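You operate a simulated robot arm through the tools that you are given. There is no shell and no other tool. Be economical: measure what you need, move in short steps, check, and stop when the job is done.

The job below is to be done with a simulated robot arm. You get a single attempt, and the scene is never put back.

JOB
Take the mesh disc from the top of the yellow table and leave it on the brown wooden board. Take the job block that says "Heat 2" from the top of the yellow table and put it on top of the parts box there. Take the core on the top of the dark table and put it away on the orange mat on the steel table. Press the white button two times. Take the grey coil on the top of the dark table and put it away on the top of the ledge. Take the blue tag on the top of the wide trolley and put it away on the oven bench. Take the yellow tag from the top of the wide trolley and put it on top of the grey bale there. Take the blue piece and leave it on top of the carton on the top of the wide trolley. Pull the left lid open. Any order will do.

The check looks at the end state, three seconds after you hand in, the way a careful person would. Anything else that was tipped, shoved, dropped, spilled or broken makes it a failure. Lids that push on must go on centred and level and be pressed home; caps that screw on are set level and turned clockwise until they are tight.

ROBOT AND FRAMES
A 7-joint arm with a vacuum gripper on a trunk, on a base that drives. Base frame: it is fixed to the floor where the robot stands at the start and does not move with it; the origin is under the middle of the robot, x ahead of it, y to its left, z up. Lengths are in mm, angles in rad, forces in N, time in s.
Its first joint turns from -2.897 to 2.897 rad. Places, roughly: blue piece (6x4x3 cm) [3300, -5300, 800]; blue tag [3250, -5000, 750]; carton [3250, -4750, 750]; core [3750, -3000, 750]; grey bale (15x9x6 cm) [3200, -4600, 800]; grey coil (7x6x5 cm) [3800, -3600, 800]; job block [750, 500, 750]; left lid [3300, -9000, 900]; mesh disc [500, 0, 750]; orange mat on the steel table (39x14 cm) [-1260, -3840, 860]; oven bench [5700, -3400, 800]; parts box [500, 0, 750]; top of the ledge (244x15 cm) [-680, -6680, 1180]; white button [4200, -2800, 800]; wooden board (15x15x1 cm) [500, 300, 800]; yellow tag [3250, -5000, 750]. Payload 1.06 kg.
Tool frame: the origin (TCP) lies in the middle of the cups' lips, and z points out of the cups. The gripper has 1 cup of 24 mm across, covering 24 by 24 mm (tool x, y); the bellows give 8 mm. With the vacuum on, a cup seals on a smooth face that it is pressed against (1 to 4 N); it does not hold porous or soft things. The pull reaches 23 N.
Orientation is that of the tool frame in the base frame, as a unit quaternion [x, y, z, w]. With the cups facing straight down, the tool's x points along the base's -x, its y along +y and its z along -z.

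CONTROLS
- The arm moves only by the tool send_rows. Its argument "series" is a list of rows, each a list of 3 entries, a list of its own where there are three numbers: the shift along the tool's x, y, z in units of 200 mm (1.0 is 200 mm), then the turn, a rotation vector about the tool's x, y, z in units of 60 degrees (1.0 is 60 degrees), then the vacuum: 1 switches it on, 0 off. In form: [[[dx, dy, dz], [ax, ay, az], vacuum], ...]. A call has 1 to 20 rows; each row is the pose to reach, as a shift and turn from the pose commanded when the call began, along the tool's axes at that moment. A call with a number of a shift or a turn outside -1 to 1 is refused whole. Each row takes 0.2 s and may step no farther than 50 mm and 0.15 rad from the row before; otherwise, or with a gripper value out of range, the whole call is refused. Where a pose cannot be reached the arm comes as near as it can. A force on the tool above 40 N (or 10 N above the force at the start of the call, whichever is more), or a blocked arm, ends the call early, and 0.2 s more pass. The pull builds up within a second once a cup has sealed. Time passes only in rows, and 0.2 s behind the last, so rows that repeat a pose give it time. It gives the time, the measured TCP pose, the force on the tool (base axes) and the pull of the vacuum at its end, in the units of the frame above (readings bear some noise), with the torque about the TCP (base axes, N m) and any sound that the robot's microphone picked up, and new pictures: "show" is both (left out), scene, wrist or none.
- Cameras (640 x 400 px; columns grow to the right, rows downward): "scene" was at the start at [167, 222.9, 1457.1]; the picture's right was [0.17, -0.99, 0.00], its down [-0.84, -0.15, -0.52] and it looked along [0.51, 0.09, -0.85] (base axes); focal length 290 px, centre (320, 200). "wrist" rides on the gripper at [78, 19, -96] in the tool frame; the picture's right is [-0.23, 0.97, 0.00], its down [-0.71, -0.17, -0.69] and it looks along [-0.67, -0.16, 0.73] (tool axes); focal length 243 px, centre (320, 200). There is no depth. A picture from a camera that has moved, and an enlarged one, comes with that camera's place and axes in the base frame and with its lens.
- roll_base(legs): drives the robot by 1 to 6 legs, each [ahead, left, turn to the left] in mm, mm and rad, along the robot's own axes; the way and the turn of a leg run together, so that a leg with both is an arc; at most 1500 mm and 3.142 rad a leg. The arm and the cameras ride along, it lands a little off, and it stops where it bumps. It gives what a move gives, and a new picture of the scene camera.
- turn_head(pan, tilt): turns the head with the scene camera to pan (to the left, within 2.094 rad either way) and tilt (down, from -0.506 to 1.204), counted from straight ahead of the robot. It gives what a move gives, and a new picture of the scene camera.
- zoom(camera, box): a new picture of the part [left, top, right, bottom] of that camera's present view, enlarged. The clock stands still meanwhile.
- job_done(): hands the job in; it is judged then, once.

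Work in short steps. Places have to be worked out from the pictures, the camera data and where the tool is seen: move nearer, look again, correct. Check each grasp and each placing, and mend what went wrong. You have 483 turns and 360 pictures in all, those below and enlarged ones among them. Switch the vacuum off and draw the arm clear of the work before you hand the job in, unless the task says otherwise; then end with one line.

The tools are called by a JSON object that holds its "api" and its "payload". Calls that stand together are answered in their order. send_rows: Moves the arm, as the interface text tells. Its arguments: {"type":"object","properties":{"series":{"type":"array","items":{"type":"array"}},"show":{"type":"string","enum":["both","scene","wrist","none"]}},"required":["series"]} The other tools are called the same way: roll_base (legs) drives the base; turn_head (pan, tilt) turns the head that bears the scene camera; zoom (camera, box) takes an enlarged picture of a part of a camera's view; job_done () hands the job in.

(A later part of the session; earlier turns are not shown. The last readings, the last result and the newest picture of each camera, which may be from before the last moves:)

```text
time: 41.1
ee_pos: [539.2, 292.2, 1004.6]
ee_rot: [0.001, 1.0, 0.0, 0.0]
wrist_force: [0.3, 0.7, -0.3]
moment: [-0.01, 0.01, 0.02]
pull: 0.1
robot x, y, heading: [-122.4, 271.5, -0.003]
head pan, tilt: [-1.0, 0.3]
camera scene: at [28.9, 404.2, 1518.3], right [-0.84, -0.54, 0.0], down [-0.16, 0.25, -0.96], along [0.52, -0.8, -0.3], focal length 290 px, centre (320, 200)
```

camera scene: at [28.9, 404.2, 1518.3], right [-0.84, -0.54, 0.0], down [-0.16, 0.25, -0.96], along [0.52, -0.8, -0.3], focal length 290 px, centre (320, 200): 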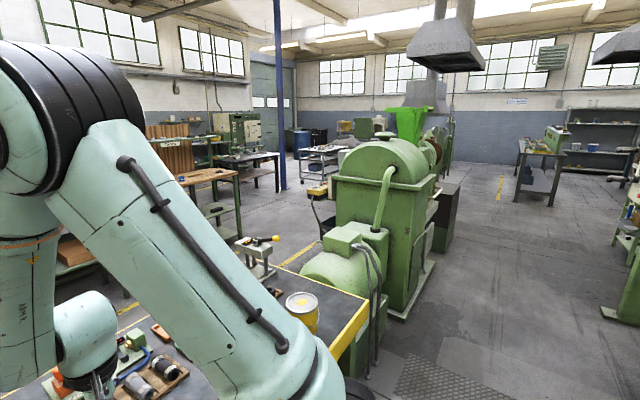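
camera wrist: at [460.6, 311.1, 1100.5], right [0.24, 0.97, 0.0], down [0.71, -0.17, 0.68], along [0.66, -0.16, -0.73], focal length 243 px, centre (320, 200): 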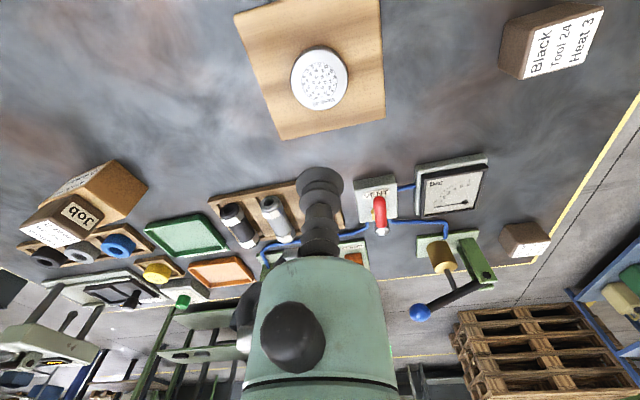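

Disc is on the board. Now tuck the arm (back to the starting relative pose) before driving, and look behind.

{"api": "send_rows", "payload": {"series": [[[0.05, 0.2, -0.1], [0, 0, 0], 0], [[0.15, 0.4, -0.2], [0, 0, 0], 0], [[0.25, 0.6, -0.3], [0, 0, 0], 0], [[0.4, 0.75, -0.3], [0, 0, 0], 0], [[0.55, 0.9, -0.3], [0, 0, 0], 0], [[0.75, 1, -0.3], [0, 0, 0], 0], [[0.95, 1, -0.3], [0, 0, 0], 0]], "show": "none"}}

{"api": "send_rows", "payload": {"series": [[[0.2, 0.15, 0], [0, 0, 0], 0], [[0.4, 0.3, 0], [0, 0, 0], 0], [[0.6, 0.45, 0], [0, 0, 0], 0], [[0.75, 0.55, 0], [0, 0, 0], 0], [[0.8, 0.58, 0], [0, 0, 0], 0]], "show": "none"}}

{"api": "turn_head", "payload": {"pan": -2.09, "tilt": 0.6}}

{"api": "turn_head", "payload": {"pan": 2.09, "tilt": 0.6}}

```text
time: 42.8
ee_pos: [350.4, 492.2, 1066.3]
ee_rot: [0.002, 1.0, 0.001, 0.0]
wrist_force: [0.2, -0.7, 0.2]
moment: [-0.01, 0.0, -0.01]
pull: 0.2
robot x, y, heading: [-121.9, 269.0, -0.001]
head pan, tilt: [-1.0, 0.3]
```

```text
time: 44.0
ee_pos: [188.9, 609.6, 1065.3]
ee_rot: [0.002, 1.0, 0.002, 0.0]
wrist_force: [0.5, 0.9, 0.0]
moment: [-0.01, 0.0, 0.0]
pull: 0.0
robot x, y, heading: [-121.9, 271.1, -0.001]
head pan, tilt: [-1.0, 0.3]
```

```text
time: 45.3
ee_pos: [189.7, 609.3, 1065.1]
ee_rot: [0.001, 1.0, 0.0, -0.001]
wrist_force: [0.4, -0.4, -0.1]
moment: [0.01, 0.02, 0.01]
pull: 0.0
robot x, y, heading: [-121.6, 267.4, -0.0]
head pan, tilt: [-2.089, 0.6]
camera scene: at [-65.4, 405.9, 1490.9], right [-0.87, 0.49, 0.0], down [0.28, 0.49, -0.83], along [-0.41, -0.72, -0.56], focal length 290 px, centre (320, 200)
```

scene: 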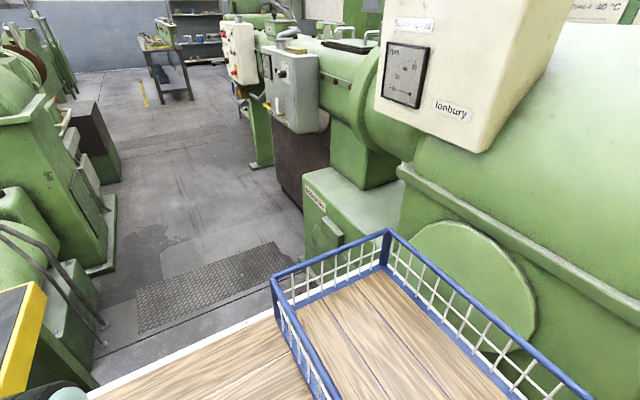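

```text
time: 48.7
ee_pos: [189.1, 609.1, 1065.4]
ee_rot: [0.0, 1.0, 0.0, 0.0]
wrist_force: [0.1, -1.0, -0.5]
moment: [-0.02, 0.02, 0.0]
pull: 0.1
robot x, y, heading: [-120.8, 270.1, 0.0]
head pan, tilt: [2.089, 0.6]
camera scene: at [-65.4, 559.5, 1490.9], right [0.87, 0.5, 0.0], down [0.28, -0.49, -0.83], along [-0.41, 0.72, -0.56], focal length 290 px, centre (320, 200)
```

scene: 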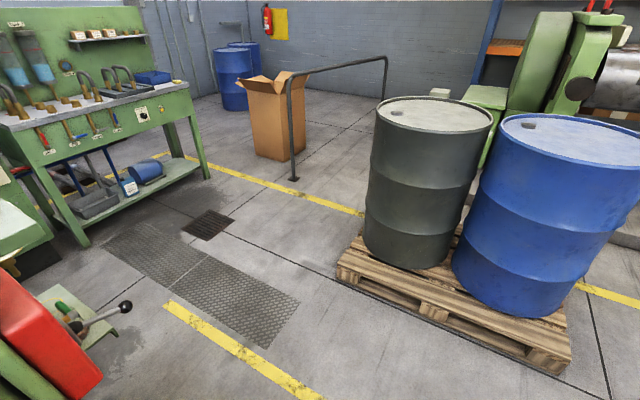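

The robot's deck is about ±360 × ±230 mm; the base can go sideways. I drive down the aisle in −y, heading unchanged.

{"api": "turn_head", "payload": {"pan": -1.3, "tilt": 0.3}}

{"api": "roll_base", "payload": {"legs": [[40, 0, 0], [0, -1500, 0]]}}

```text
time: 51.5
ee_pos: [188.4, 609.4, 1065.7]
ee_rot: [0.002, 1.0, -0.001, 0.0]
wrist_force: [-0.7, -0.7, 1.0]
moment: [0.02, 0.0, 0.03]
pull: 0.0
robot x, y, heading: [-123.0, 271.2, -0.0]
head pan, tilt: [-1.3, 0.3]
camera scene: at [3.4, 392.8, 1518.4], right [-0.96, -0.27, 0.0], down [-0.08, 0.28, -0.96], along [0.26, -0.92, -0.3], focal length 290 px, centre (320, 200)
```

scene: 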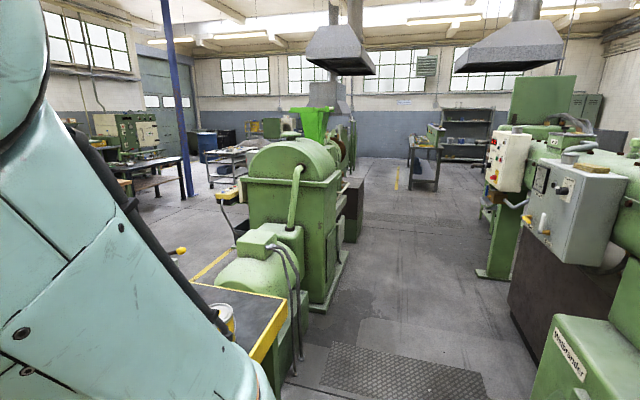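

```text
time: 59.4
ee_pos: [225.2, -895.5, 1066.2]
ee_rot: [0.007, 1.0, -0.001, -0.001]
wrist_force: [-0.1, -0.1, 0.7]
moment: [0.01, -0.02, 0.01]
pull: 0.1
robot x, y, heading: [-90.8, -1229.9, -0.008]
head pan, tilt: [-1.3, 0.3]
camera scene: at [37.4, -1109.9, 1518.4], right [-0.97, -0.26, 0.0], down [-0.08, 0.29, -0.96], along [0.25, -0.92, -0.3], focal length 290 px, centre (320, 200)
```

scene: 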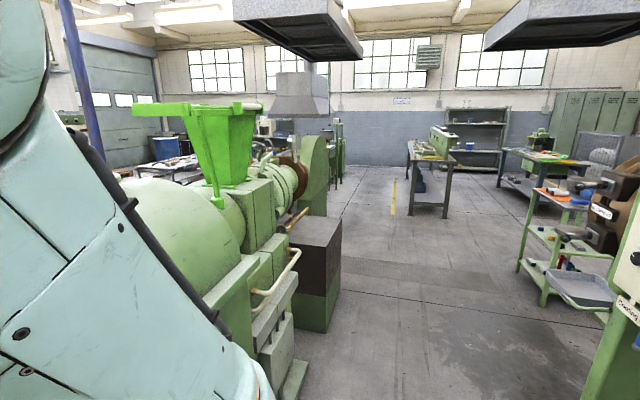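

{"api": "roll_base", "payload": {"legs": [[0, -1400, 0]]}}

{"api": "turn_head", "payload": {"pan": -0.9, "tilt": 0.3}}

```text
time: 66.5
ee_pos: [206.4, -2308.0, 1065.4]
ee_rot: [0.013, 1.0, 0.0, 0.0]
wrist_force: [0.5, -0.2, 0.1]
moment: [0.01, 0.03, -0.02]
pull: 0.0
robot x, y, heading: [-111.1, -2639.0, -0.025]
head pan, tilt: [-1.3, 0.3]
camera scene: at [15.4, -2520.0, 1518.4], right [-0.97, -0.25, 0.0], down [-0.07, 0.29, -0.96], along [0.23, -0.93, -0.3], focal length 290 px, centre (320, 200)
```

scene: 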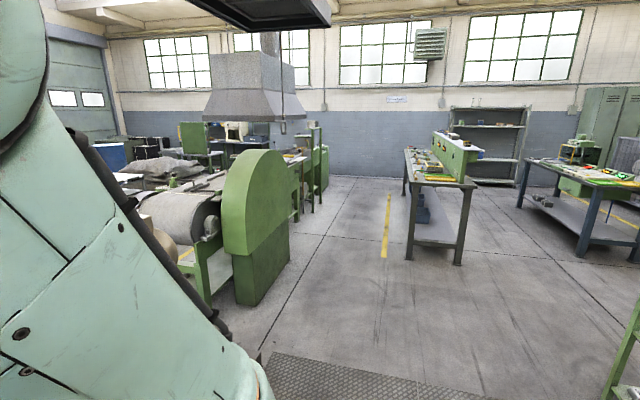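

```text
time: 67.3
ee_pos: [206.5, -2308.4, 1064.9]
ee_rot: [0.013, 1.0, 0.0, 0.0]
wrist_force: [-0.1, -0.4, -0.8]
moment: [-0.02, 0.04, 0.03]
pull: 0.0
robot x, y, heading: [-112.2, -2641.8, -0.024]
head pan, tilt: [-0.901, 0.3]
camera scene: at [48.7, -2504.0, 1518.4], right [-0.8, -0.6, 0.0], down [-0.18, 0.24, -0.96], along [0.58, -0.76, -0.3], focal length 290 px, centre (320, 200)
```

scene: 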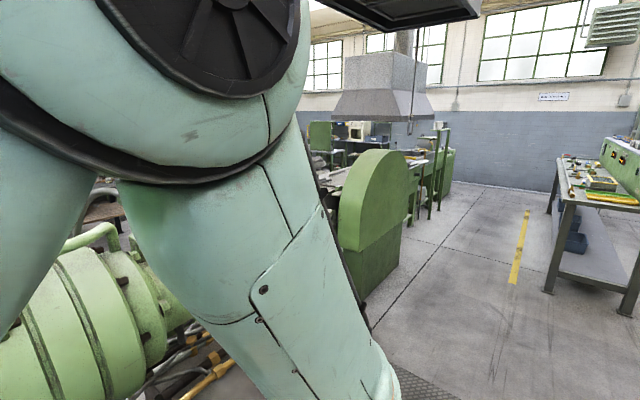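

Continue further down to find a way east.

{"api": "roll_base", "payload": {"legs": [[0, -1500, 0.025]]}}

{"api": "turn_head", "payload": {"pan": -1.2, "tilt": 0.2}}

```text
time: 74.8
ee_pos: [184.0, -3804.7, 1065.1]
ee_rot: [-0.002, 1.0, 0.001, 0.0]
wrist_force: [-0.2, -0.6, -0.5]
moment: [0.02, 0.01, -0.02]
pull: 0.0
robot x, y, heading: [-127.6, -4144.9, 0.01]
head pan, tilt: [-0.901, 0.3]
camera scene: at [32.5, -4005.7, 1518.4], right [-0.78, -0.63, 0.0], down [-0.19, 0.23, -0.96], along [0.6, -0.74, -0.3], focal length 290 px, centre (320, 200)
```

scene: 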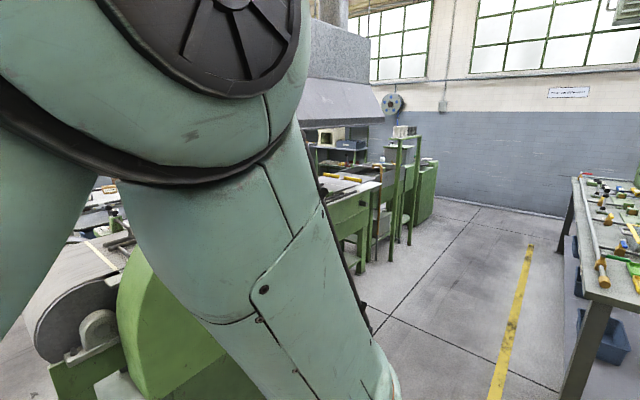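

```text
time: 75.6
ee_pos: [184.4, -3804.8, 1064.9]
ee_rot: [-0.002, 1.0, 0.0, -0.001]
wrist_force: [-0.2, -0.4, 0.4]
moment: [0.02, 0.03, -0.01]
pull: 0.0
robot x, y, heading: [-127.4, -4142.7, 0.01]
head pan, tilt: [-1.201, 0.201]
camera scene: at [8.3, -4019.5, 1527.7], right [-0.93, -0.37, 0.0], down [-0.07, 0.19, -0.98], along [0.36, -0.91, -0.2], focal length 290 px, centre (320, 200)
```

scene: 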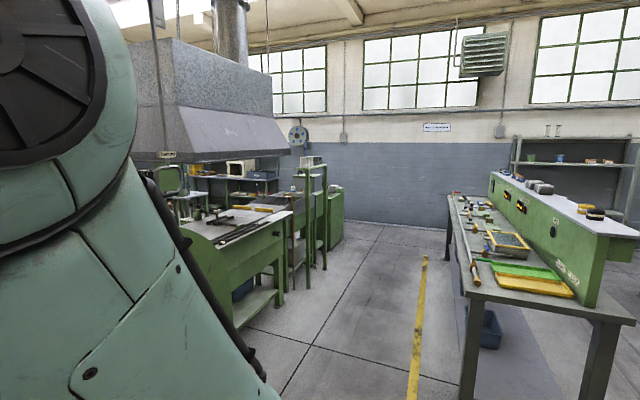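

Turn the base to face −y so I can look east past the arm.

{"api": "roll_base", "payload": {"legs": [[0, 0, -1.58]]}}

{"api": "turn_head", "payload": {"pan": 1.3, "tilt": 0.3}}

```text
time: 79.8
ee_pos: [216.7, -4452.7, 1065.8]
ee_rot: [0.706, 0.708, -0.001, 0.0]
wrist_force: [-0.3, 0.2, -0.9]
moment: [0.0, -0.01, 0.01]
pull: 0.0
robot x, y, heading: [-128.0, -4143.5, -1.565]
head pan, tilt: [-1.201, 0.201]
camera scene: at [-0.7, -4276.4, 1527.7], right [-0.37, 0.93, 0.0], down [0.19, 0.07, -0.98], along [-0.91, -0.36, -0.2], focal length 290 px, centre (320, 200)
```

scene: 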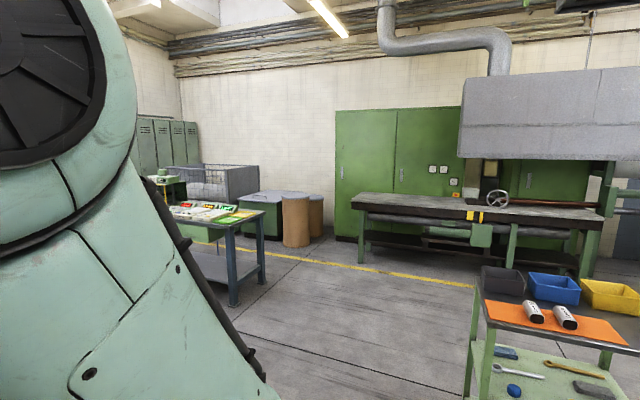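

```text
time: 82.1
ee_pos: [216.2, -4453.1, 1065.7]
ee_rot: [0.706, 0.708, 0.001, 0.0]
wrist_force: [0.2, 0.6, -0.2]
moment: [0.03, -0.01, -0.02]
pull: 0.0
robot x, y, heading: [-124.8, -4142.2, -1.563]
head pan, tilt: [1.3, 0.3]
camera scene: at [176.1, -4266.5, 1518.4], right [-0.26, -0.97, 0.0], down [-0.29, 0.08, -0.96], along [0.92, -0.25, -0.3], focal length 290 px, centre (320, 200)
```

scene: 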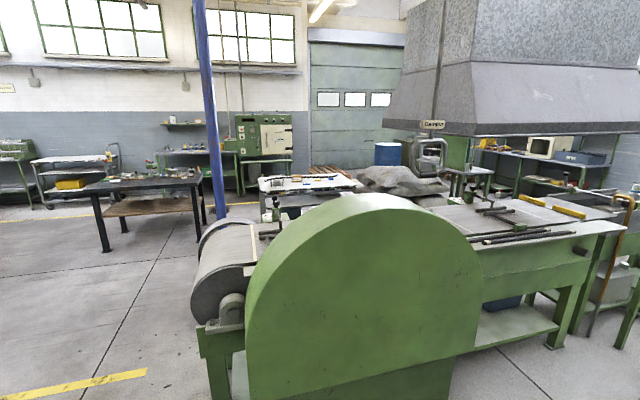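

The orange mat is seen on the steel table (with two grey cylinders). Look to the north-east for the gap.

{"api": "turn_head", "payload": {"pan": 2.0, "tilt": 0.45}}

```text
time: 83.2
ee_pos: [215.9, -4453.1, 1065.5]
ee_rot: [0.706, 0.709, 0.001, 0.0]
wrist_force: [0.2, 0.5, -0.2]
moment: [0.01, -0.04, 0.0]
pull: 0.0
robot x, y, heading: [-126.9, -4144.4, -1.563]
head pan, tilt: [2.0, 0.45]
camera scene: at [169.3, -4203.4, 1504.5], right [0.42, -0.91, 0.0], down [-0.39, -0.18, -0.9], along [0.82, 0.38, -0.44], focal length 290 px, centre (320, 200)
```

scene: 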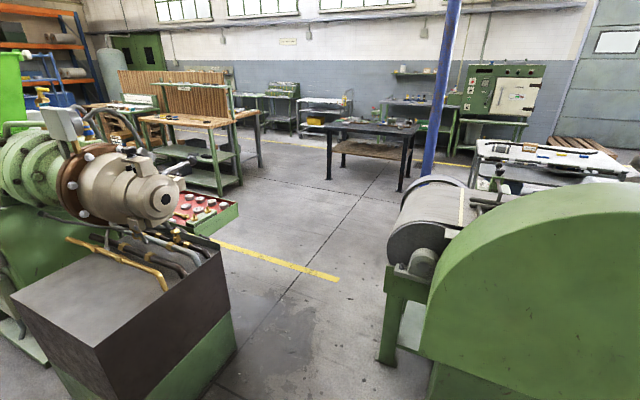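

The gap is clear: between the dark box (y≈−3260) and the roller (y≈−4000). I first move the arm forward and high, then back up 500 and turn left.

{"api": "send_rows", "payload": {"series": [[[-0.2, -0.2, -0.15], [0, 0, 0], 0], [[-0.4, -0.4, -0.3], [0, 0, 0], 0], [[-0.55, -0.6, -0.4], [0, 0, 0], 0], [[-0.65, -0.8, -0.45], [0, 0, 0], 0], [[-0.7, -1, -0.45], [0, 0, 0], 0]], "show": "none"}}

{"api": "send_rows", "payload": {"series": [[[-0.15, -0.2, 0], [0, 0, 0], 0], [[-0.3, -0.4, 0], [0, 0, 0], 0], [[-0.45, -0.6, 0], [0, 0, 0], 0], [[-0.5, -0.7, 0], [0, 0, 0], 0]], "show": "none"}}

{"api": "roll_base", "payload": {"legs": [[-500, 0, 0], [0, 0, 1.563]]}}

{"api": "turn_head", "payload": {"pan": 0.4, "tilt": 0.5}}

```text
refused: row 1 steps farther than a row can; nothing moved
```

```text
time: 84.2
ee_pos: [74.4, -4555.6, 1066.1]
ee_rot: [0.706, 0.708, 0.0, 0.001]
wrist_force: [0.4, 0.0, 0.5]
moment: [0.01, -0.01, 0.01]
pull: 0.2
robot x, y, heading: [-124.8, -4144.6, -1.569]
head pan, tilt: [2.0, 0.45]
```

```text
time: 90.9
ee_pos: [285.9, -3453.4, 1065.5]
ee_rot: [0.008, 1.0, 0.0, 0.001]
wrist_force: [-0.4, 0.1, -0.3]
moment: [0.0, -0.01, 0.02]
pull: 0.1
robot x, y, heading: [-126.2, -3645.6, -0.011]
head pan, tilt: [2.0, 0.45]
camera scene: at [-62.8, -3350.7, 1504.5], right [0.91, 0.41, 0.0], down [0.18, -0.4, -0.9], along [-0.36, 0.82, -0.44], focal length 290 px, centre (320, 200)
```

scene: 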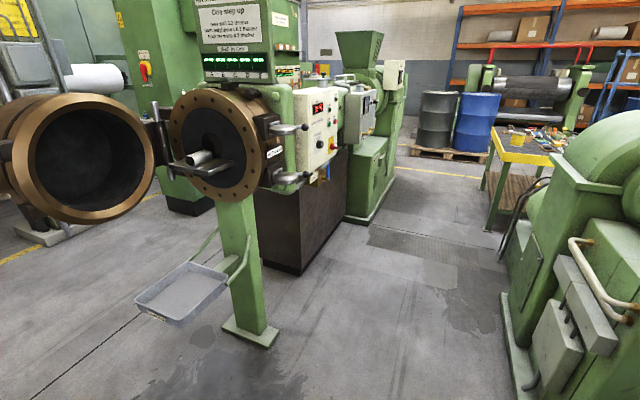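

```text
time: 92.5
ee_pos: [285.3, -3453.3, 1066.1]
ee_rot: [0.008, 1.0, 0.001, 0.0]
wrist_force: [0.8, -0.1, -0.6]
moment: [0.0, -0.01, -0.03]
pull: 0.1
robot x, y, heading: [-128.0, -3645.0, -0.011]
head pan, tilt: [0.4, 0.499]
camera scene: at [58.6, -3400.3, 1500.0], right [0.38, -0.93, 0.0], down [-0.44, -0.18, -0.88], along [0.81, 0.33, -0.48], focal length 290 px, centre (320, 200)
```

scene: 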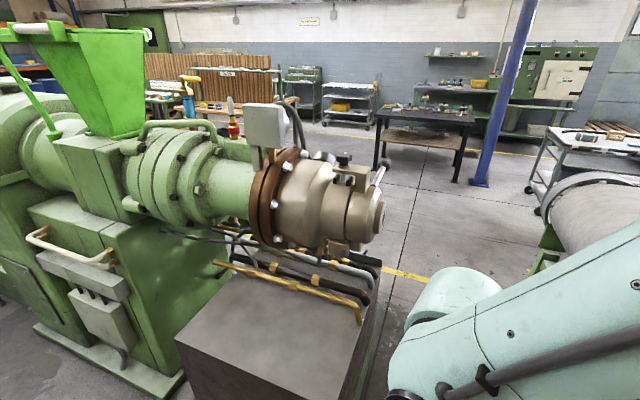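

{"api": "send_rows", "payload": {"series": [[[-0.15, -0.15, -0.08], [0, 0, 0], 0], [[-0.3, -0.3, -0.16], [0, 0, 0], 0], [[-0.45, -0.45, -0.24], [0, 0, 0], 0], [[-0.6, -0.6, -0.32], [0, 0, 0], 0], [[-0.75, -0.75, -0.4], [0, 0, 0], 0], [[-0.9, -0.9, -0.48], [0, 0, 0], 0]], "show": "scene"}}

```text
time: 93.9
ee_pos: [462.1, -3636.8, 1161.1]
ee_rot: [0.007, 1.0, 0.0, 0.0]
wrist_force: [-0.6, -0.7, 0.0]
moment: [-0.01, -0.04, 0.06]
pull: 0.0
robot x, y, heading: [-128.6, -3643.3, -0.013]
head pan, tilt: [0.4, 0.499]
camera scene: at [58.4, -3400.2, 1500.0], right [0.38, -0.93, 0.0], down [-0.44, -0.18, -0.88], along [0.81, 0.33, -0.48], focal length 290 px, centre (320, 200)
```

scene: 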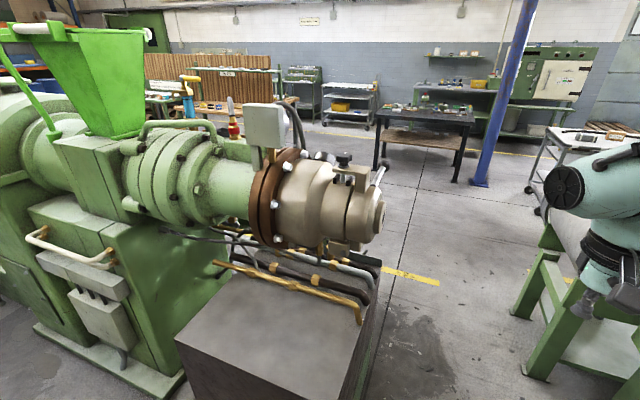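

Gap is tight but passable; centre about y −3620. I correct heading and advance in steps.

{"api": "roll_base", "payload": {"legs": [[0, 20, 0.012], [600, 0, 0]]}}

{"api": "turn_head", "payload": {"pan": 0.9, "tilt": 0.9}}

{"api": "turn_head", "payload": {"pan": -0.6, "tilt": 0.7}}

```text
time: 97.7
ee_pos: [1063.3, -3612.6, 1160.8]
ee_rot: [0.003, 1.0, 0.0, -0.001]
wrist_force: [0.9, -0.7, 0.2]
moment: [0.01, 0.0, 0.03]
pull: 0.0
robot x, y, heading: [469.7, -3629.7, -0.004]
head pan, tilt: [0.4, 0.499]
camera scene: at [657.4, -3380.3, 1500.0], right [0.39, -0.92, 0.0], down [-0.44, -0.18, -0.88], along [0.81, 0.34, -0.48], focal length 290 px, centre (320, 200)
```

scene: 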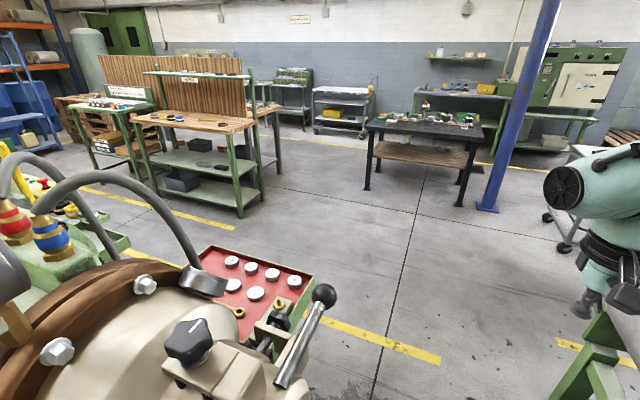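

```text
time: 98.7
ee_pos: [1063.0, -3612.9, 1160.2]
ee_rot: [0.003, 1.0, 0.0, 0.0]
wrist_force: [0.2, -0.6, 0.1]
moment: [0.01, 0.0, -0.01]
pull: 0.1
robot x, y, heading: [474.4, -3624.9, -0.009]
head pan, tilt: [0.901, 0.901]
camera scene: at [620.6, -3356.4, 1466.2], right [0.78, -0.62, 0.0], down [-0.49, -0.61, -0.62], along [0.39, 0.49, -0.78], focal length 290 px, centre (320, 200)
```

scene: 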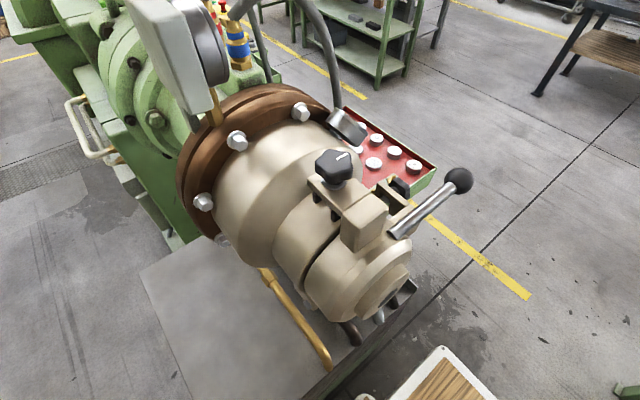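

```text
time: 100.2
ee_pos: [1063.3, -3612.7, 1162.0]
ee_rot: [0.003, 1.0, 0.0, 0.0]
wrist_force: [-0.3, -0.2, 0.3]
moment: [-0.04, 0.01, 0.02]
pull: 0.1
robot x, y, heading: [472.5, -3626.0, -0.001]
head pan, tilt: [-0.6, 0.7]
camera scene: at [643.3, -3463.6, 1482.3], right [-0.57, -0.82, 0.0], down [-0.53, 0.37, -0.76], along [0.63, -0.43, -0.64], focal length 290 px, centre (320, 200)
```

scene: 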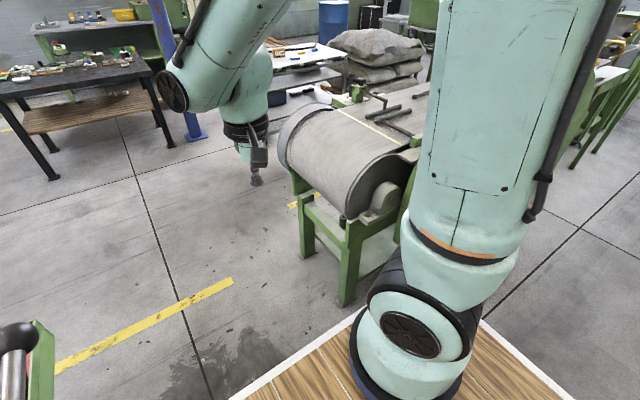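

Gap comfortable (right side to y≈−3980). Drive on east past the roller.

{"api": "roll_base", "payload": {"legs": [[1300, -20, 0]]}}

{"api": "turn_head", "payload": {"pan": 0.25, "tilt": 0.4}}

```text
time: 106.8
ee_pos: [2364.5, -3651.5, 1161.4]
ee_rot: [0.009, 1.0, 0.0, 0.001]
wrist_force: [-0.3, -0.4, 0.1]
moment: [0.02, 0.0, 0.02]
pull: 0.0
robot x, y, heading: [1774.2, -3654.5, -0.015]
head pan, tilt: [-0.6, 0.7]
camera scene: at [1945.0, -3496.8, 1482.3], right [-0.58, -0.82, 0.0], down [-0.53, 0.37, -0.76], along [0.63, -0.44, -0.64], focal length 290 px, centre (320, 200)
```

scene: 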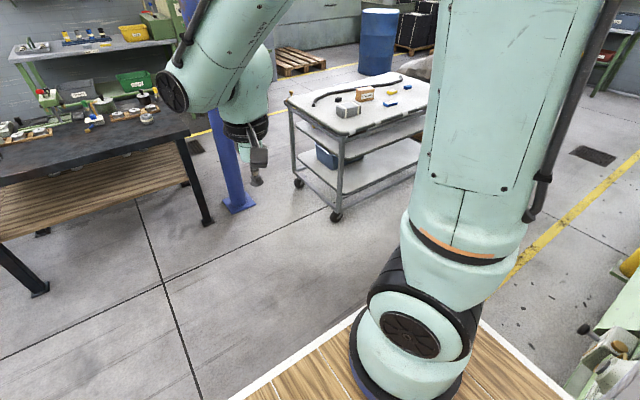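

```text
time: 108.0
ee_pos: [2364.5, -3651.0, 1161.4]
ee_rot: [0.009, 1.0, 0.001, 0.0]
wrist_force: [1.3, 0.1, 0.4]
moment: [-0.01, 0.0, -0.03]
pull: 0.0
robot x, y, heading: [1769.5, -3659.2, -0.014]
head pan, tilt: [0.25, 0.4]
camera scene: at [1965.6, -3426.3, 1509.1], right [0.23, -0.97, 0.0], down [-0.38, -0.09, -0.92], along [0.9, 0.21, -0.39], focal length 290 px, centre (320, 200)
```

scene: 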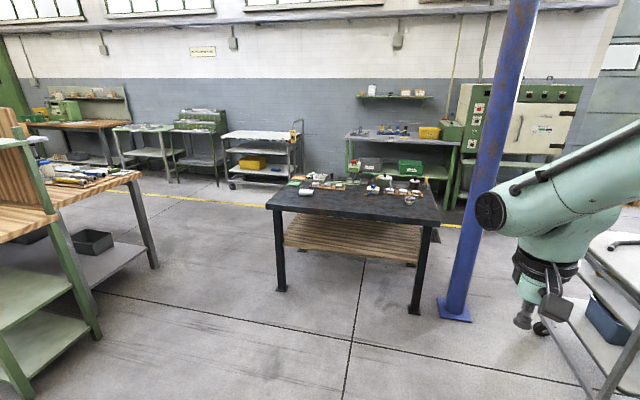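

{"api": "zoom", "payload": {"camera": "scene", "box": [260, 120, 460, 245]}}

```text
3.20 times, centred on (360, 182) of scene
camera zoom: at [1965.6, -3426.3, 1509.1], right [0.23, -0.97, 0.0], down [-0.38, -0.09, -0.92], along [0.9, 0.21, -0.39], focal length 928 px, centre (192, 256)
```

zoom: 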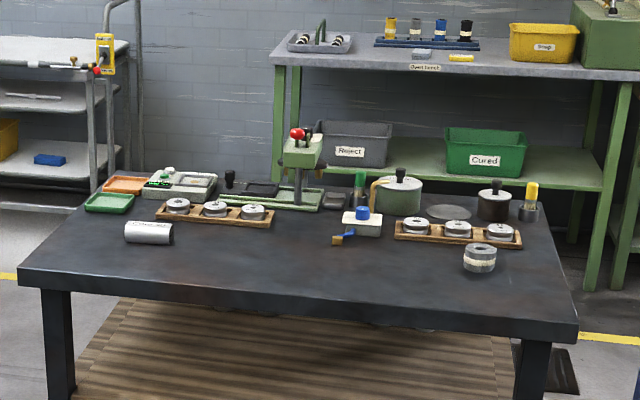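

Core (silver cylinder), coil (striped roll) and the white device are visible on the dark table; the oven bench is behind. Drive closer to (3070,−3250).

{"api": "roll_base", "payload": {"legs": [[0, 0, 0.014], [1290, 400, 0]]}}

{"api": "turn_head", "payload": {"pan": 0.2, "tilt": 0.8}}

```text
time: 115.0
ee_pos: [3647.4, -3227.6, 1160.9]
ee_rot: [-0.002, 1.0, 0.0, -0.001]
wrist_force: [0.9, -0.1, -0.4]
moment: [0.0, 0.03, 0.03]
pull: 0.0
robot x, y, heading: [3056.2, -3249.7, 0.007]
head pan, tilt: [0.25, 0.4]
camera scene: at [3244.3, -3012.2, 1509.1], right [0.25, -0.97, 0.0], down [-0.38, -0.1, -0.92], along [0.89, 0.23, -0.39], focal length 290 px, centre (320, 200)
```

scene: 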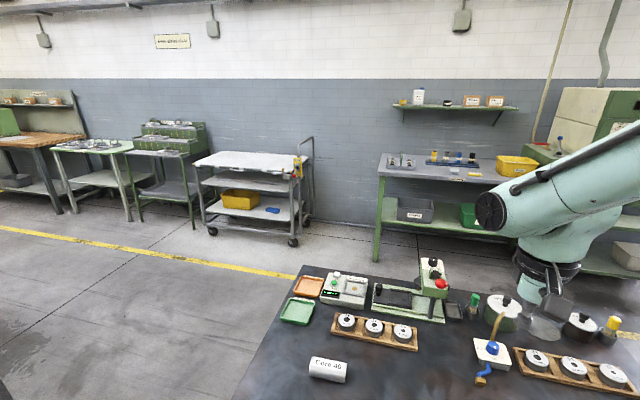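

```text
time: 115.9
ee_pos: [3646.7, -3228.2, 1161.4]
ee_rot: [-0.003, 1.0, -0.001, 0.0]
wrist_force: [0.0, 0.1, -0.4]
moment: [0.01, 0.02, -0.03]
pull: 0.1
robot x, y, heading: [3050.9, -3249.4, 0.005]
head pan, tilt: [0.201, 0.799]
camera scene: at [3233.6, -3019.1, 1474.1], right [0.21, -0.98, 0.0], down [-0.7, -0.15, -0.7], along [0.68, 0.14, -0.72], focal length 290 px, centre (320, 200)
```

scene: 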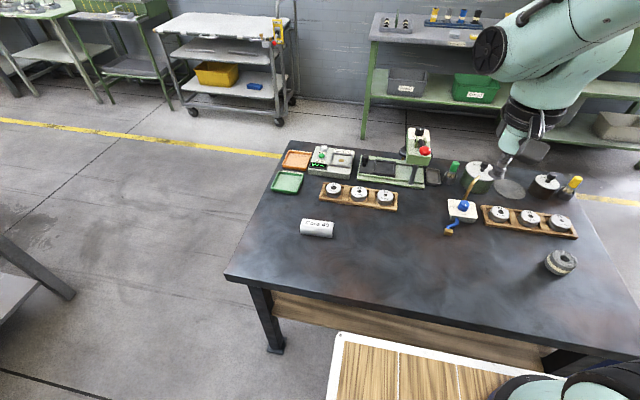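

{"api": "zoom", "payload": {"camera": "scene", "box": [260, 110, 420, 250]}}

{"api": "zoom", "payload": {"camera": "scene", "box": [420, 140, 600, 290]}}

```text
2.86 times, centred on (340, 180) of scene
camera zoom: at [3233.6, -3019.1, 1474.1], right [0.21, -0.98, 0.0], down [-0.7, -0.15, -0.7], along [0.68, 0.14, -0.72], focal length 828 px, centre (263, 257)
```

zoom: 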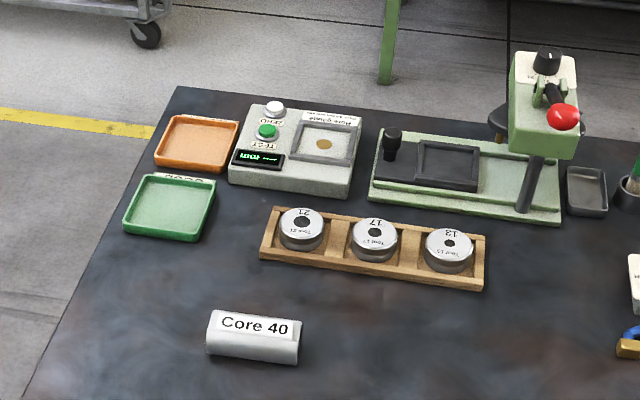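

```text
2.67 times, centred on (510, 215) of scene
camera zoom: at [3233.6, -3019.1, 1474.1], right [0.21, -0.98, 0.0], down [-0.7, -0.15, -0.7], along [0.68, 0.14, -0.72], focal length 773 px, centre (-187, 160)
```

zoom: 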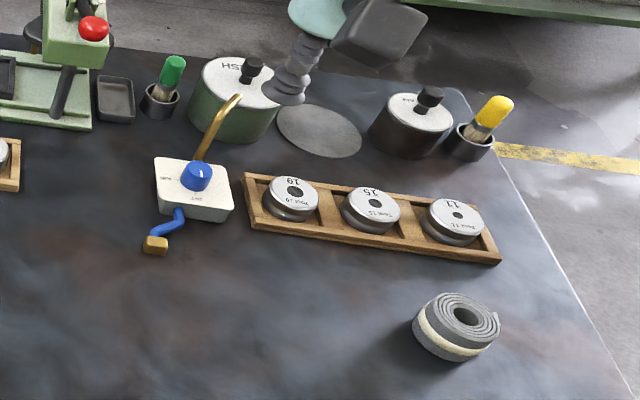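

White button ("ZERO") ≈(4150,−2845); core ≈(3734,−2906). Best reached from the table's left end, so I drive there and face −y.

{"api": "roll_base", "payload": {"legs": [[0, 960, 0], [870, 0, 0], [0, 0, -1.575]]}}

{"api": "turn_head", "payload": {"pan": 0.1, "tilt": 0.8}}

```text
time: 129.1
ee_pos: [3934.4, -2864.5, 1160.6]
ee_rot: [0.714, 0.7, 0.0, 0.0]
wrist_force: [-0.5, -0.4, 0.0]
moment: [0.01, 0.0, -0.02]
pull: 0.0
robot x, y, heading: [3928.1, -2275.6, -1.592]
head pan, tilt: [0.201, 0.799]
camera scene: at [4151.7, -2454.7, 1474.0], right [-0.98, -0.18, 0.0], down [-0.13, 0.7, -0.7], along [0.13, -0.69, -0.72], focal length 290 px, centre (320, 200)
```

scene: 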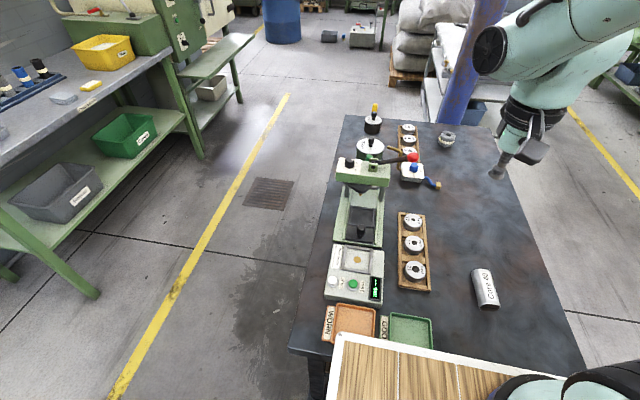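

```text
time: 129.7
ee_pos: [3934.3, -2863.3, 1160.9]
ee_rot: [0.714, 0.7, 0.0, 0.0]
wrist_force: [-0.2, -0.8, 0.2]
moment: [0.0, 0.0, 0.02]
pull: 0.1
robot x, y, heading: [3927.5, -2268.7, -1.591]
head pan, tilt: [0.099, 0.799]
camera scene: at [4143.6, -2455.8, 1474.0], right [-1.0, -0.08, 0.0], down [-0.06, 0.71, -0.7], along [0.06, -0.69, -0.72], focal length 290 px, centre (320, 200)
```

scene: 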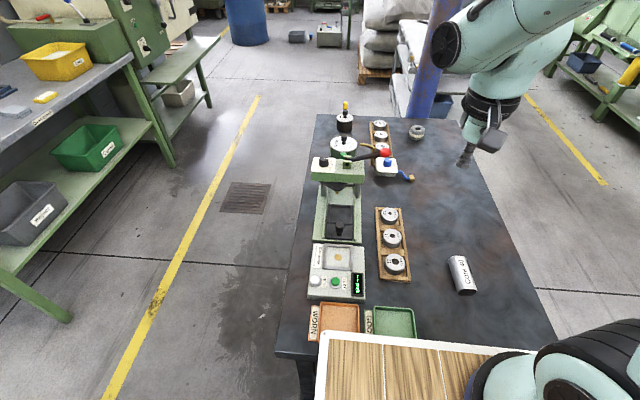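

Triangulated button: (4185,−2838, ~772). Move the tool left and lower toward it, a bit behind, to look.

{"api": "send_rows", "payload": {"series": [[[0, 0.2, 0.1], [0, 0, 0], 0], [[0, 0.4, 0.2], [0, 0, 0], 0], [[0, 0.6, 0.35], [0, 0, 0], 0], [[0.1, 0.8, 0.45], [0, 0, 0], 0], [[0.2, 1, 0.55], [0, 0, 0], 0], [[0.2, 1, 0.75], [0, 0, 0], 0], [[0.2, 1, 0.75], [0, 0, 0], 0]], "show": "both"}}

```text
time: 131.3
ee_pos: [4135.4, -2825.9, 1011.8]
ee_rot: [0.713, 0.701, 0.0, 0.001]
wrist_force: [0.4, 0.4, 0.5]
moment: [-0.01, -0.01, -0.03]
pull: 0.1
robot x, y, heading: [3933.9, -2278.9, -1.583]
head pan, tilt: [0.099, 0.799]
camera scene: at [4143.6, -2455.7, 1474.0], right [-1.0, -0.08, 0.0], down [-0.06, 0.71, -0.7], along [0.06, -0.69, -0.72], focal length 290 px, centre (320, 200)
camera wrist: at [4155.4, -2749.6, 1107.6], right [0.97, -0.25, 0.0], down [-0.19, -0.7, 0.68], along [-0.17, -0.66, -0.73], focal length 243 px, centre (320, 200)
```

scene: 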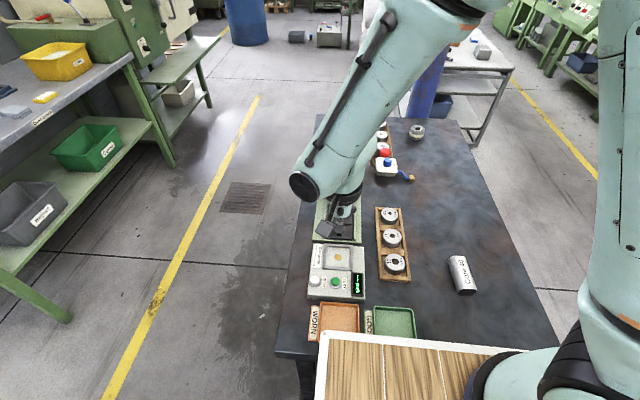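
wrist: 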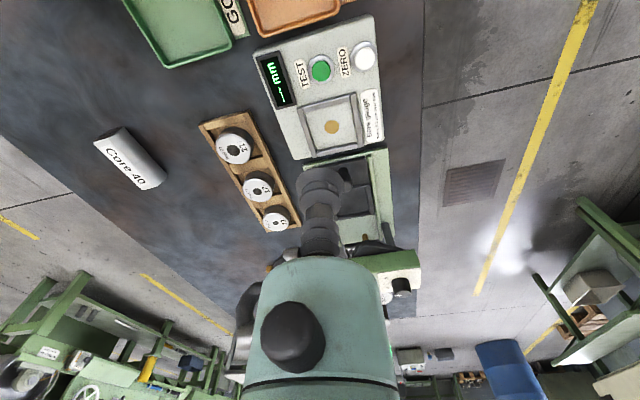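

Button seen at (4189,−2835). Move above it and lower to z≈830.

{"api": "send_rows", "payload": {"series": [[[-0.04, 0.2, 0.05], [0, 0, 0], 0], [[-0.04, 0.265, 0.25], [0, 0, 0], 0], [[-0.04, 0.265, 0.45], [0, 0, 0], 0], [[-0.04, 0.265, 0.65], [0, 0, 0], 0], [[-0.04, 0.265, 0.85], [0, 0, 0], 0], [[-0.04, 0.265, 0.9], [0, 0, 0], 0], [[-0.04, 0.265, 0.9], [0, 0, 0], 0]], "show": "wrist"}}

{"api": "zoom", "payload": {"camera": "scene", "box": [270, 220, 390, 340]}}

```text
time: 132.9
ee_pos: [4188.4, -2835.5, 830.1]
ee_rot: [0.714, 0.7, 0.0, 0.0]
wrist_force: [0.6, 0.2, 0.8]
moment: [0.0, -0.02, 0.04]
pull: 0.1
robot x, y, heading: [3929.1, -2275.1, -1.586]
head pan, tilt: [0.099, 0.799]
camera wrist: at [4207.8, -2759.7, 926.6], right [0.97, -0.25, 0.0], down [-0.19, -0.7, 0.68], along [-0.17, -0.66, -0.73], focal length 243 px, centre (320, 200)
```

wrist: 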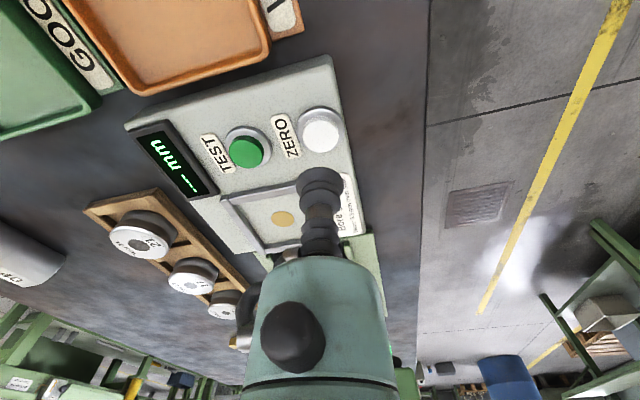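

```text
3.33 times, centred on (330, 280) of scene
camera zoom: at [4143.7, -2455.8, 1474.0], right [-1.0, -0.08, 0.0], down [-0.06, 0.71, -0.7], along [0.06, -0.69, -0.72], focal length 966 px, centre (287, -67)
```

zoom: 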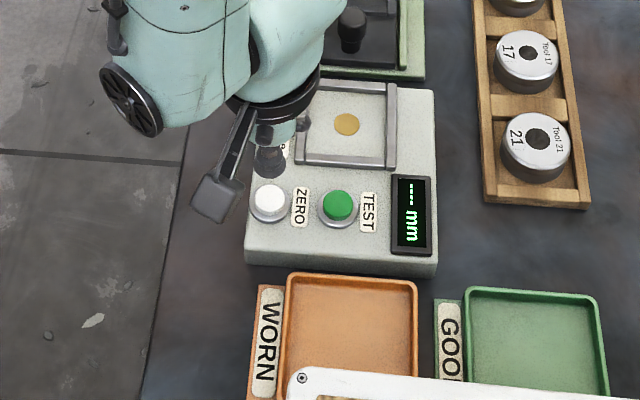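

Tool is over the white button (top ≈ z 785). Lower in steps checking force.

{"api": "send_rows", "payload": {"series": [[[0, 0, 0.1], [0, 0, 0], 0], [[0, 0, 0.18], [0, 0, 0], 0], [[0, 0, 0.22], [0, 0, 0], 0], [[0, 0, 0.22], [0, 0, 0], 0]], "show": "none"}}

{"api": "zoom", "payload": {"camera": "scene", "box": [290, 250, 370, 310]}}

```text
time: 133.9
ee_pos: [4189.3, -2836.1, 786.8]
ee_rot: [0.715, 0.7, 0.0, 0.0]
wrist_force: [0.0, -0.8, -0.4]
moment: [0.04, 0.02, 0.02]
pull: 0.0
robot x, y, heading: [3926.5, -2272.2, -1.588]
head pan, tilt: [0.099, 0.799]
```

```text
6.67 times, centred on (330, 280) of scene
camera zoom: at [4143.7, -2455.8, 1474.0], right [-1.0, -0.08, 0.0], down [-0.06, 0.71, -0.7], along [0.06, -0.69, -0.72], focal length 1932 px, centre (253, -333)
```

zoom: 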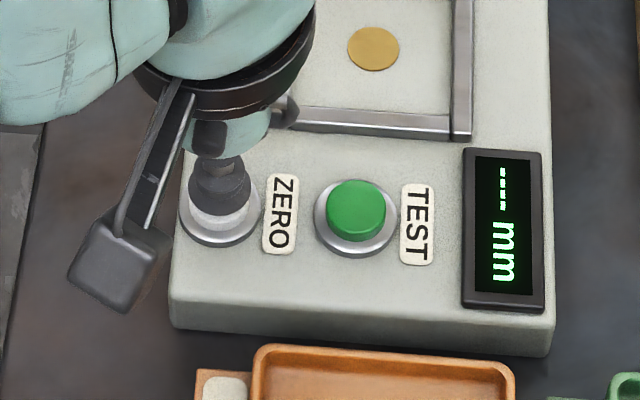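

{"api": "send_rows", "payload": {"series": [[[0, 0, 0.02], [0, 0, 0], 0], [[0, 0, 0.03], [0, 0, 0], 0], [[0, 0, 0.03], [0, 0, 0], 0]], "show": "none"}}

```text
time: 134.7
ee_pos: [4188.5, -2837.3, 781.4]
ee_rot: [0.714, 0.7, 0.0, 0.0]
wrist_force: [-0.7, -0.8, 1.3]
moment: [0.0, 0.03, 0.01]
pull: 0.1
robot x, y, heading: [3927.1, -2274.6, -1.588]
head pan, tilt: [0.099, 0.799]
```

{"api": "send_rows", "payload": {"series": [[[0, 0, 0.015], [0, 0, 0], 0], [[0, 0, 0.03], [0, 0, 0], 0], [[0, 0, 0.03], [0, 0, 0], 0]], "show": "none"}}

{"api": "zoom", "payload": {"camera": "scene", "box": [290, 250, 370, 310]}}

```text
time: 135.5
ee_pos: [4188.4, -2836.4, 775.2]
ee_rot: [0.713, 0.701, 0.0, 0.0]
wrist_force: [0.3, 0.2, 3.2]
moment: [0.01, 0.01, -0.02]
pull: 0.0
robot x, y, heading: [3931.8, -2275.4, -1.588]
head pan, tilt: [0.099, 0.799]
heard: click
```

```text
6.67 times, centred on (330, 280) of scene
camera zoom: at [4143.7, -2455.7, 1474.0], right [-1.0, -0.08, 0.0], down [-0.06, 0.71, -0.7], along [0.06, -0.69, -0.72], focal length 1932 px, centre (253, -333)
```

zoom: 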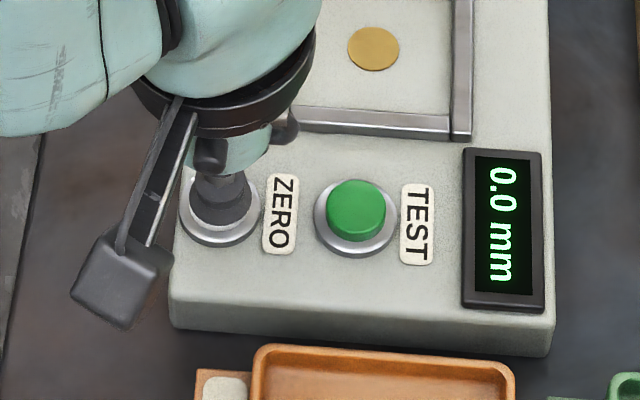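

Click heard, display changed. Release up 15 mm and press again by the same depth.

{"api": "send_rows", "payload": {"series": [[[0, 0, -0.05], [0, 0, 0], 0], [[0, 0, -0.08], [0, 0, 0], 0], [[0, 0, -0.08], [0, 0, 0], 0], [[0, 0, -0.08], [0, 0, 0], 0]], "show": "none"}}

{"api": "send_rows", "payload": {"series": [[[0, 0, 0.03], [0, 0, 0], 0], [[0, 0, 0.06], [0, 0, 0], 0], [[0, 0, 0.08], [0, 0, 0], 0], [[0, 0, 0.08], [0, 0, 0], 0]], "show": "none"}}

```text
time: 136.5
ee_pos: [4186.7, -2836.5, 790.7]
ee_rot: [0.714, 0.701, 0.0, 0.0]
wrist_force: [0.2, 0.1, -0.5]
moment: [0.0, 0.0, 0.02]
pull: 0.1
robot x, y, heading: [3928.0, -2273.6, -1.591]
head pan, tilt: [0.099, 0.799]
```

```text
time: 137.5
ee_pos: [4187.8, -2837.1, 775.0]
ee_rot: [0.714, 0.701, 0.002, 0.0]
wrist_force: [0.3, 0.2, 3.0]
moment: [0.0, 0.04, -0.02]
pull: 0.1
robot x, y, heading: [3927.7, -2274.8, -1.585]
head pan, tilt: [0.099, 0.799]
heard: click
```

Second click. Raise, then move over toward the core at ≈(3788,−2892).

{"api": "send_rows", "payload": {"series": [[[0, 0, -0.2], [0, 0, 0], 0], [[0, 0, -0.4], [0, 0, 0], 0], [[0, 0, -0.6], [0, 0, 0], 0], [[0, 0, -0.8], [0, 0, 0], 0], [[0, -0.15, -0.9], [0, 0, 0], 0], [[0, -0.35, -0.9], [0, 0, 0], 0], [[0, -0.55, -0.9], [0, 0, 0], 0], [[0, -0.75, -0.9], [0, 0, 0], 0], [[0, -0.95, -0.9], [0, 0, 0], 0], [[0, -0.95, -0.9], [0, 0, 0], 0]], "show": "wrist"}}

{"api": "zoom", "payload": {"camera": "scene", "box": [290, 220, 490, 345]}}

```text
time: 139.7
ee_pos: [3996.3, -2834.1, 955.6]
ee_rot: [0.713, 0.701, 0.0, 0.0]
wrist_force: [0.3, 0.2, 0.4]
moment: [0.02, 0.0, -0.02]
pull: 0.0
robot x, y, heading: [3928.5, -2275.2, -1.591]
head pan, tilt: [0.099, 0.799]
camera wrist: at [4017.4, -2757.4, 1051.3], right [0.97, -0.25, 0.0], down [-0.19, -0.71, 0.68], along [-0.17, -0.66, -0.73], focal length 243 px, centre (320, 200)
```

wrist: 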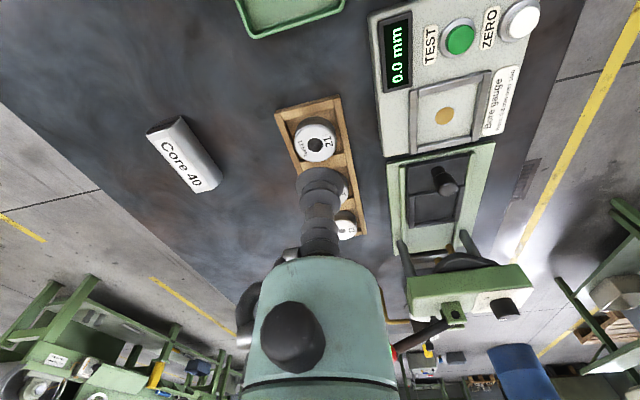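

```text
3.20 times, centred on (390, 282) of scene
camera zoom: at [4143.7, -2455.8, 1474.0], right [-1.0, -0.08, 0.0], down [-0.06, 0.71, -0.7], along [0.06, -0.69, -0.72], focal length 928 px, centre (96, -64)
```

zoom: 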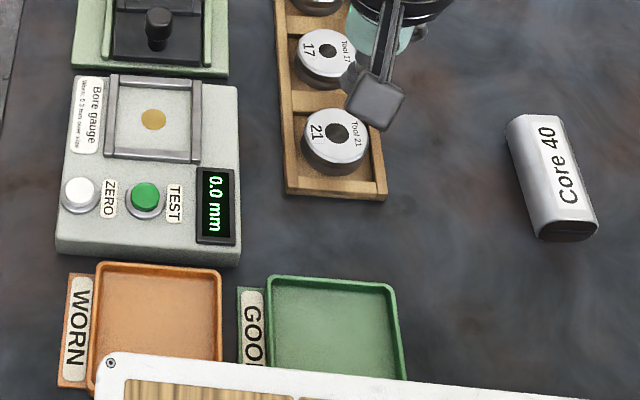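

Core top centre ≈(3788,−2891,770). Move above it.

{"api": "send_rows", "payload": {"series": [[[-0.06, -0.2, 0], [0, 0, 0], 0], [[-0.12, -0.4, 0], [0, 0, 0], 0], [[-0.18, -0.6, 0], [0, 0, 0], 0], [[-0.24, -0.8, 0.05], [0, 0, 0], 0], [[-0.3, -1, 0.15], [0, 0, 0], 0], [[-0.3, -1, 0.35], [0, 0, 0], 0], [[-0.3, -1, 0.55], [0, 0, 0], 0], [[-0.3, -1, 0.55], [0, 0, 0], 0]], "show": "wrist"}}

{"api": "zoom", "payload": {"camera": "scene", "box": [390, 220, 550, 320]}}

```text
time: 141.5
ee_pos: [3796.2, -2887.6, 845.2]
ee_rot: [0.714, 0.7, 0.0, 0.0]
wrist_force: [0.0, -0.2, -0.7]
moment: [-0.02, 0.0, 0.0]
pull: 0.1
robot x, y, heading: [3930.4, -2274.4, -1.583]
head pan, tilt: [0.099, 0.799]
camera wrist: at [3816.6, -2811.8, 940.9], right [0.97, -0.25, 0.0], down [-0.19, -0.7, 0.68], along [-0.17, -0.66, -0.73], focal length 243 px, centre (320, 200)
```

wrist: 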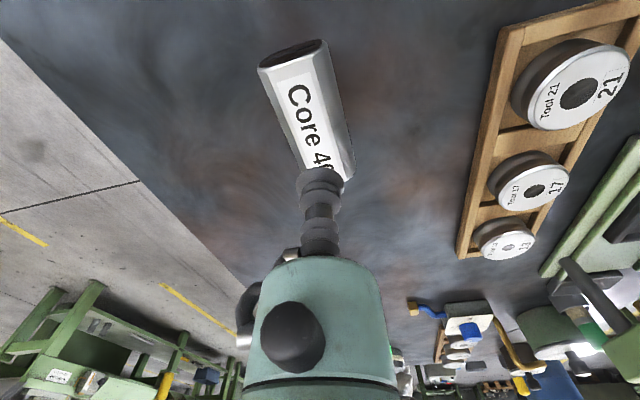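

```text
4.00 times, centred on (470, 270) of scene
camera zoom: at [4143.5, -2455.7, 1474.0], right [-1.0, -0.08, 0.0], down [-0.06, 0.71, -0.7], along [0.06, -0.69, -0.72], focal length 1159 px, centre (-280, -80)
```

zoom: 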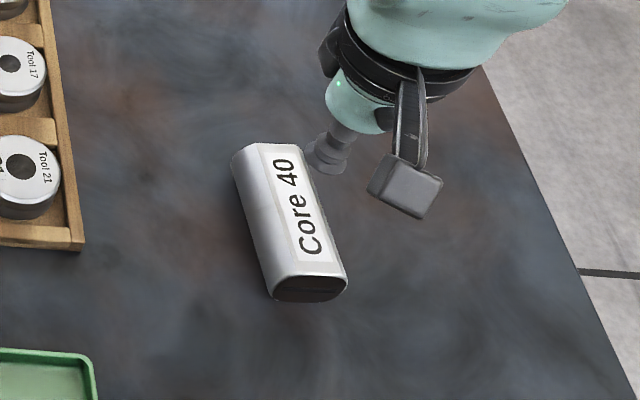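

Centre the cup at (3788,−2888) and descend with vacuum on.

{"api": "send_rows", "payload": {"series": [[[-0.01, -0.04, 0.15], [0, 0, 0], 1], [[-0.01, -0.04, 0.3], [0, 0, 0], 1], [[-0.01, -0.04, 0.35], [0, 0, 0], 1], [[-0.01, -0.04, 0.365], [0, 0, 0], 1], [[-0.01, -0.04, 0.365], [0, 0, 0], 1]], "show": "wrist"}}

```text
time: 142.7
ee_pos: [3789.1, -2887.7, 771.6]
ee_rot: [0.714, 0.7, 0.001, 0.0]
wrist_force: [0.4, 2.7, 11.7]
moment: [-0.04, 0.02, 0.02]
pull: 23.2
robot x, y, heading: [3929.8, -2273.1, -1.591]
head pan, tilt: [0.099, 0.799]
camera wrist: at [3808.5, -2812.8, 867.8], right [0.97, -0.25, 0.0], down [-0.19, -0.7, 0.68], along [-0.17, -0.66, -0.73], focal length 243 px, centre (320, 200)
```

wrist: 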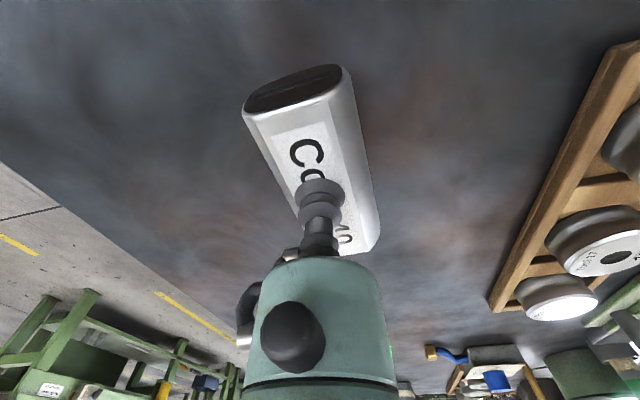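

Sealed. Lift.

{"api": "send_rows", "payload": {"series": [[[0, 0, -0.1], [0, 0, 0], 1], [[0, 0, -0.3], [0, 0, 0], 1], [[0, 0, -0.5], [0, 0, 0], 1], [[0, 0, -0.75], [0, 0, 0], 1], [[0, 0, -1], [0, 0, 0], 1], [[0, 0, -1], [0, 0, 0], 1]], "show": "wrist"}}

```text
time: 144.1
ee_pos: [3787.8, -2891.1, 972.8]
ee_rot: [0.714, 0.7, 0.001, 0.0]
wrist_force: [0.3, -0.5, -3.8]
moment: [-0.01, 0.0, 0.0]
pull: 23.4
robot x, y, heading: [3924.2, -2274.3, -1.585]
head pan, tilt: [0.099, 0.799]
camera wrist: at [3807.6, -2813.7, 1068.3], right [0.97, -0.25, 0.0], down [-0.19, -0.71, 0.68], along [-0.17, -0.66, -0.73], focal length 243 px, centre (320, 200)
```

wrist: 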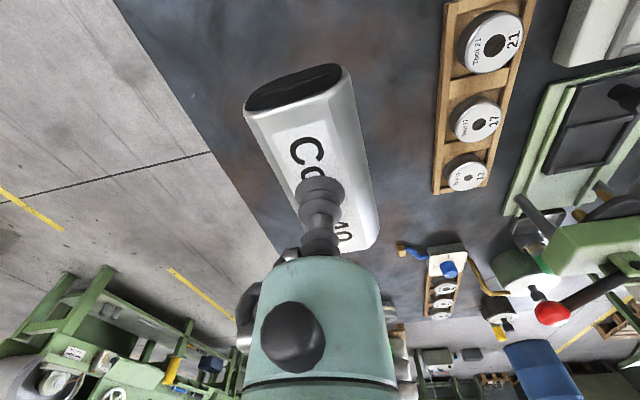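

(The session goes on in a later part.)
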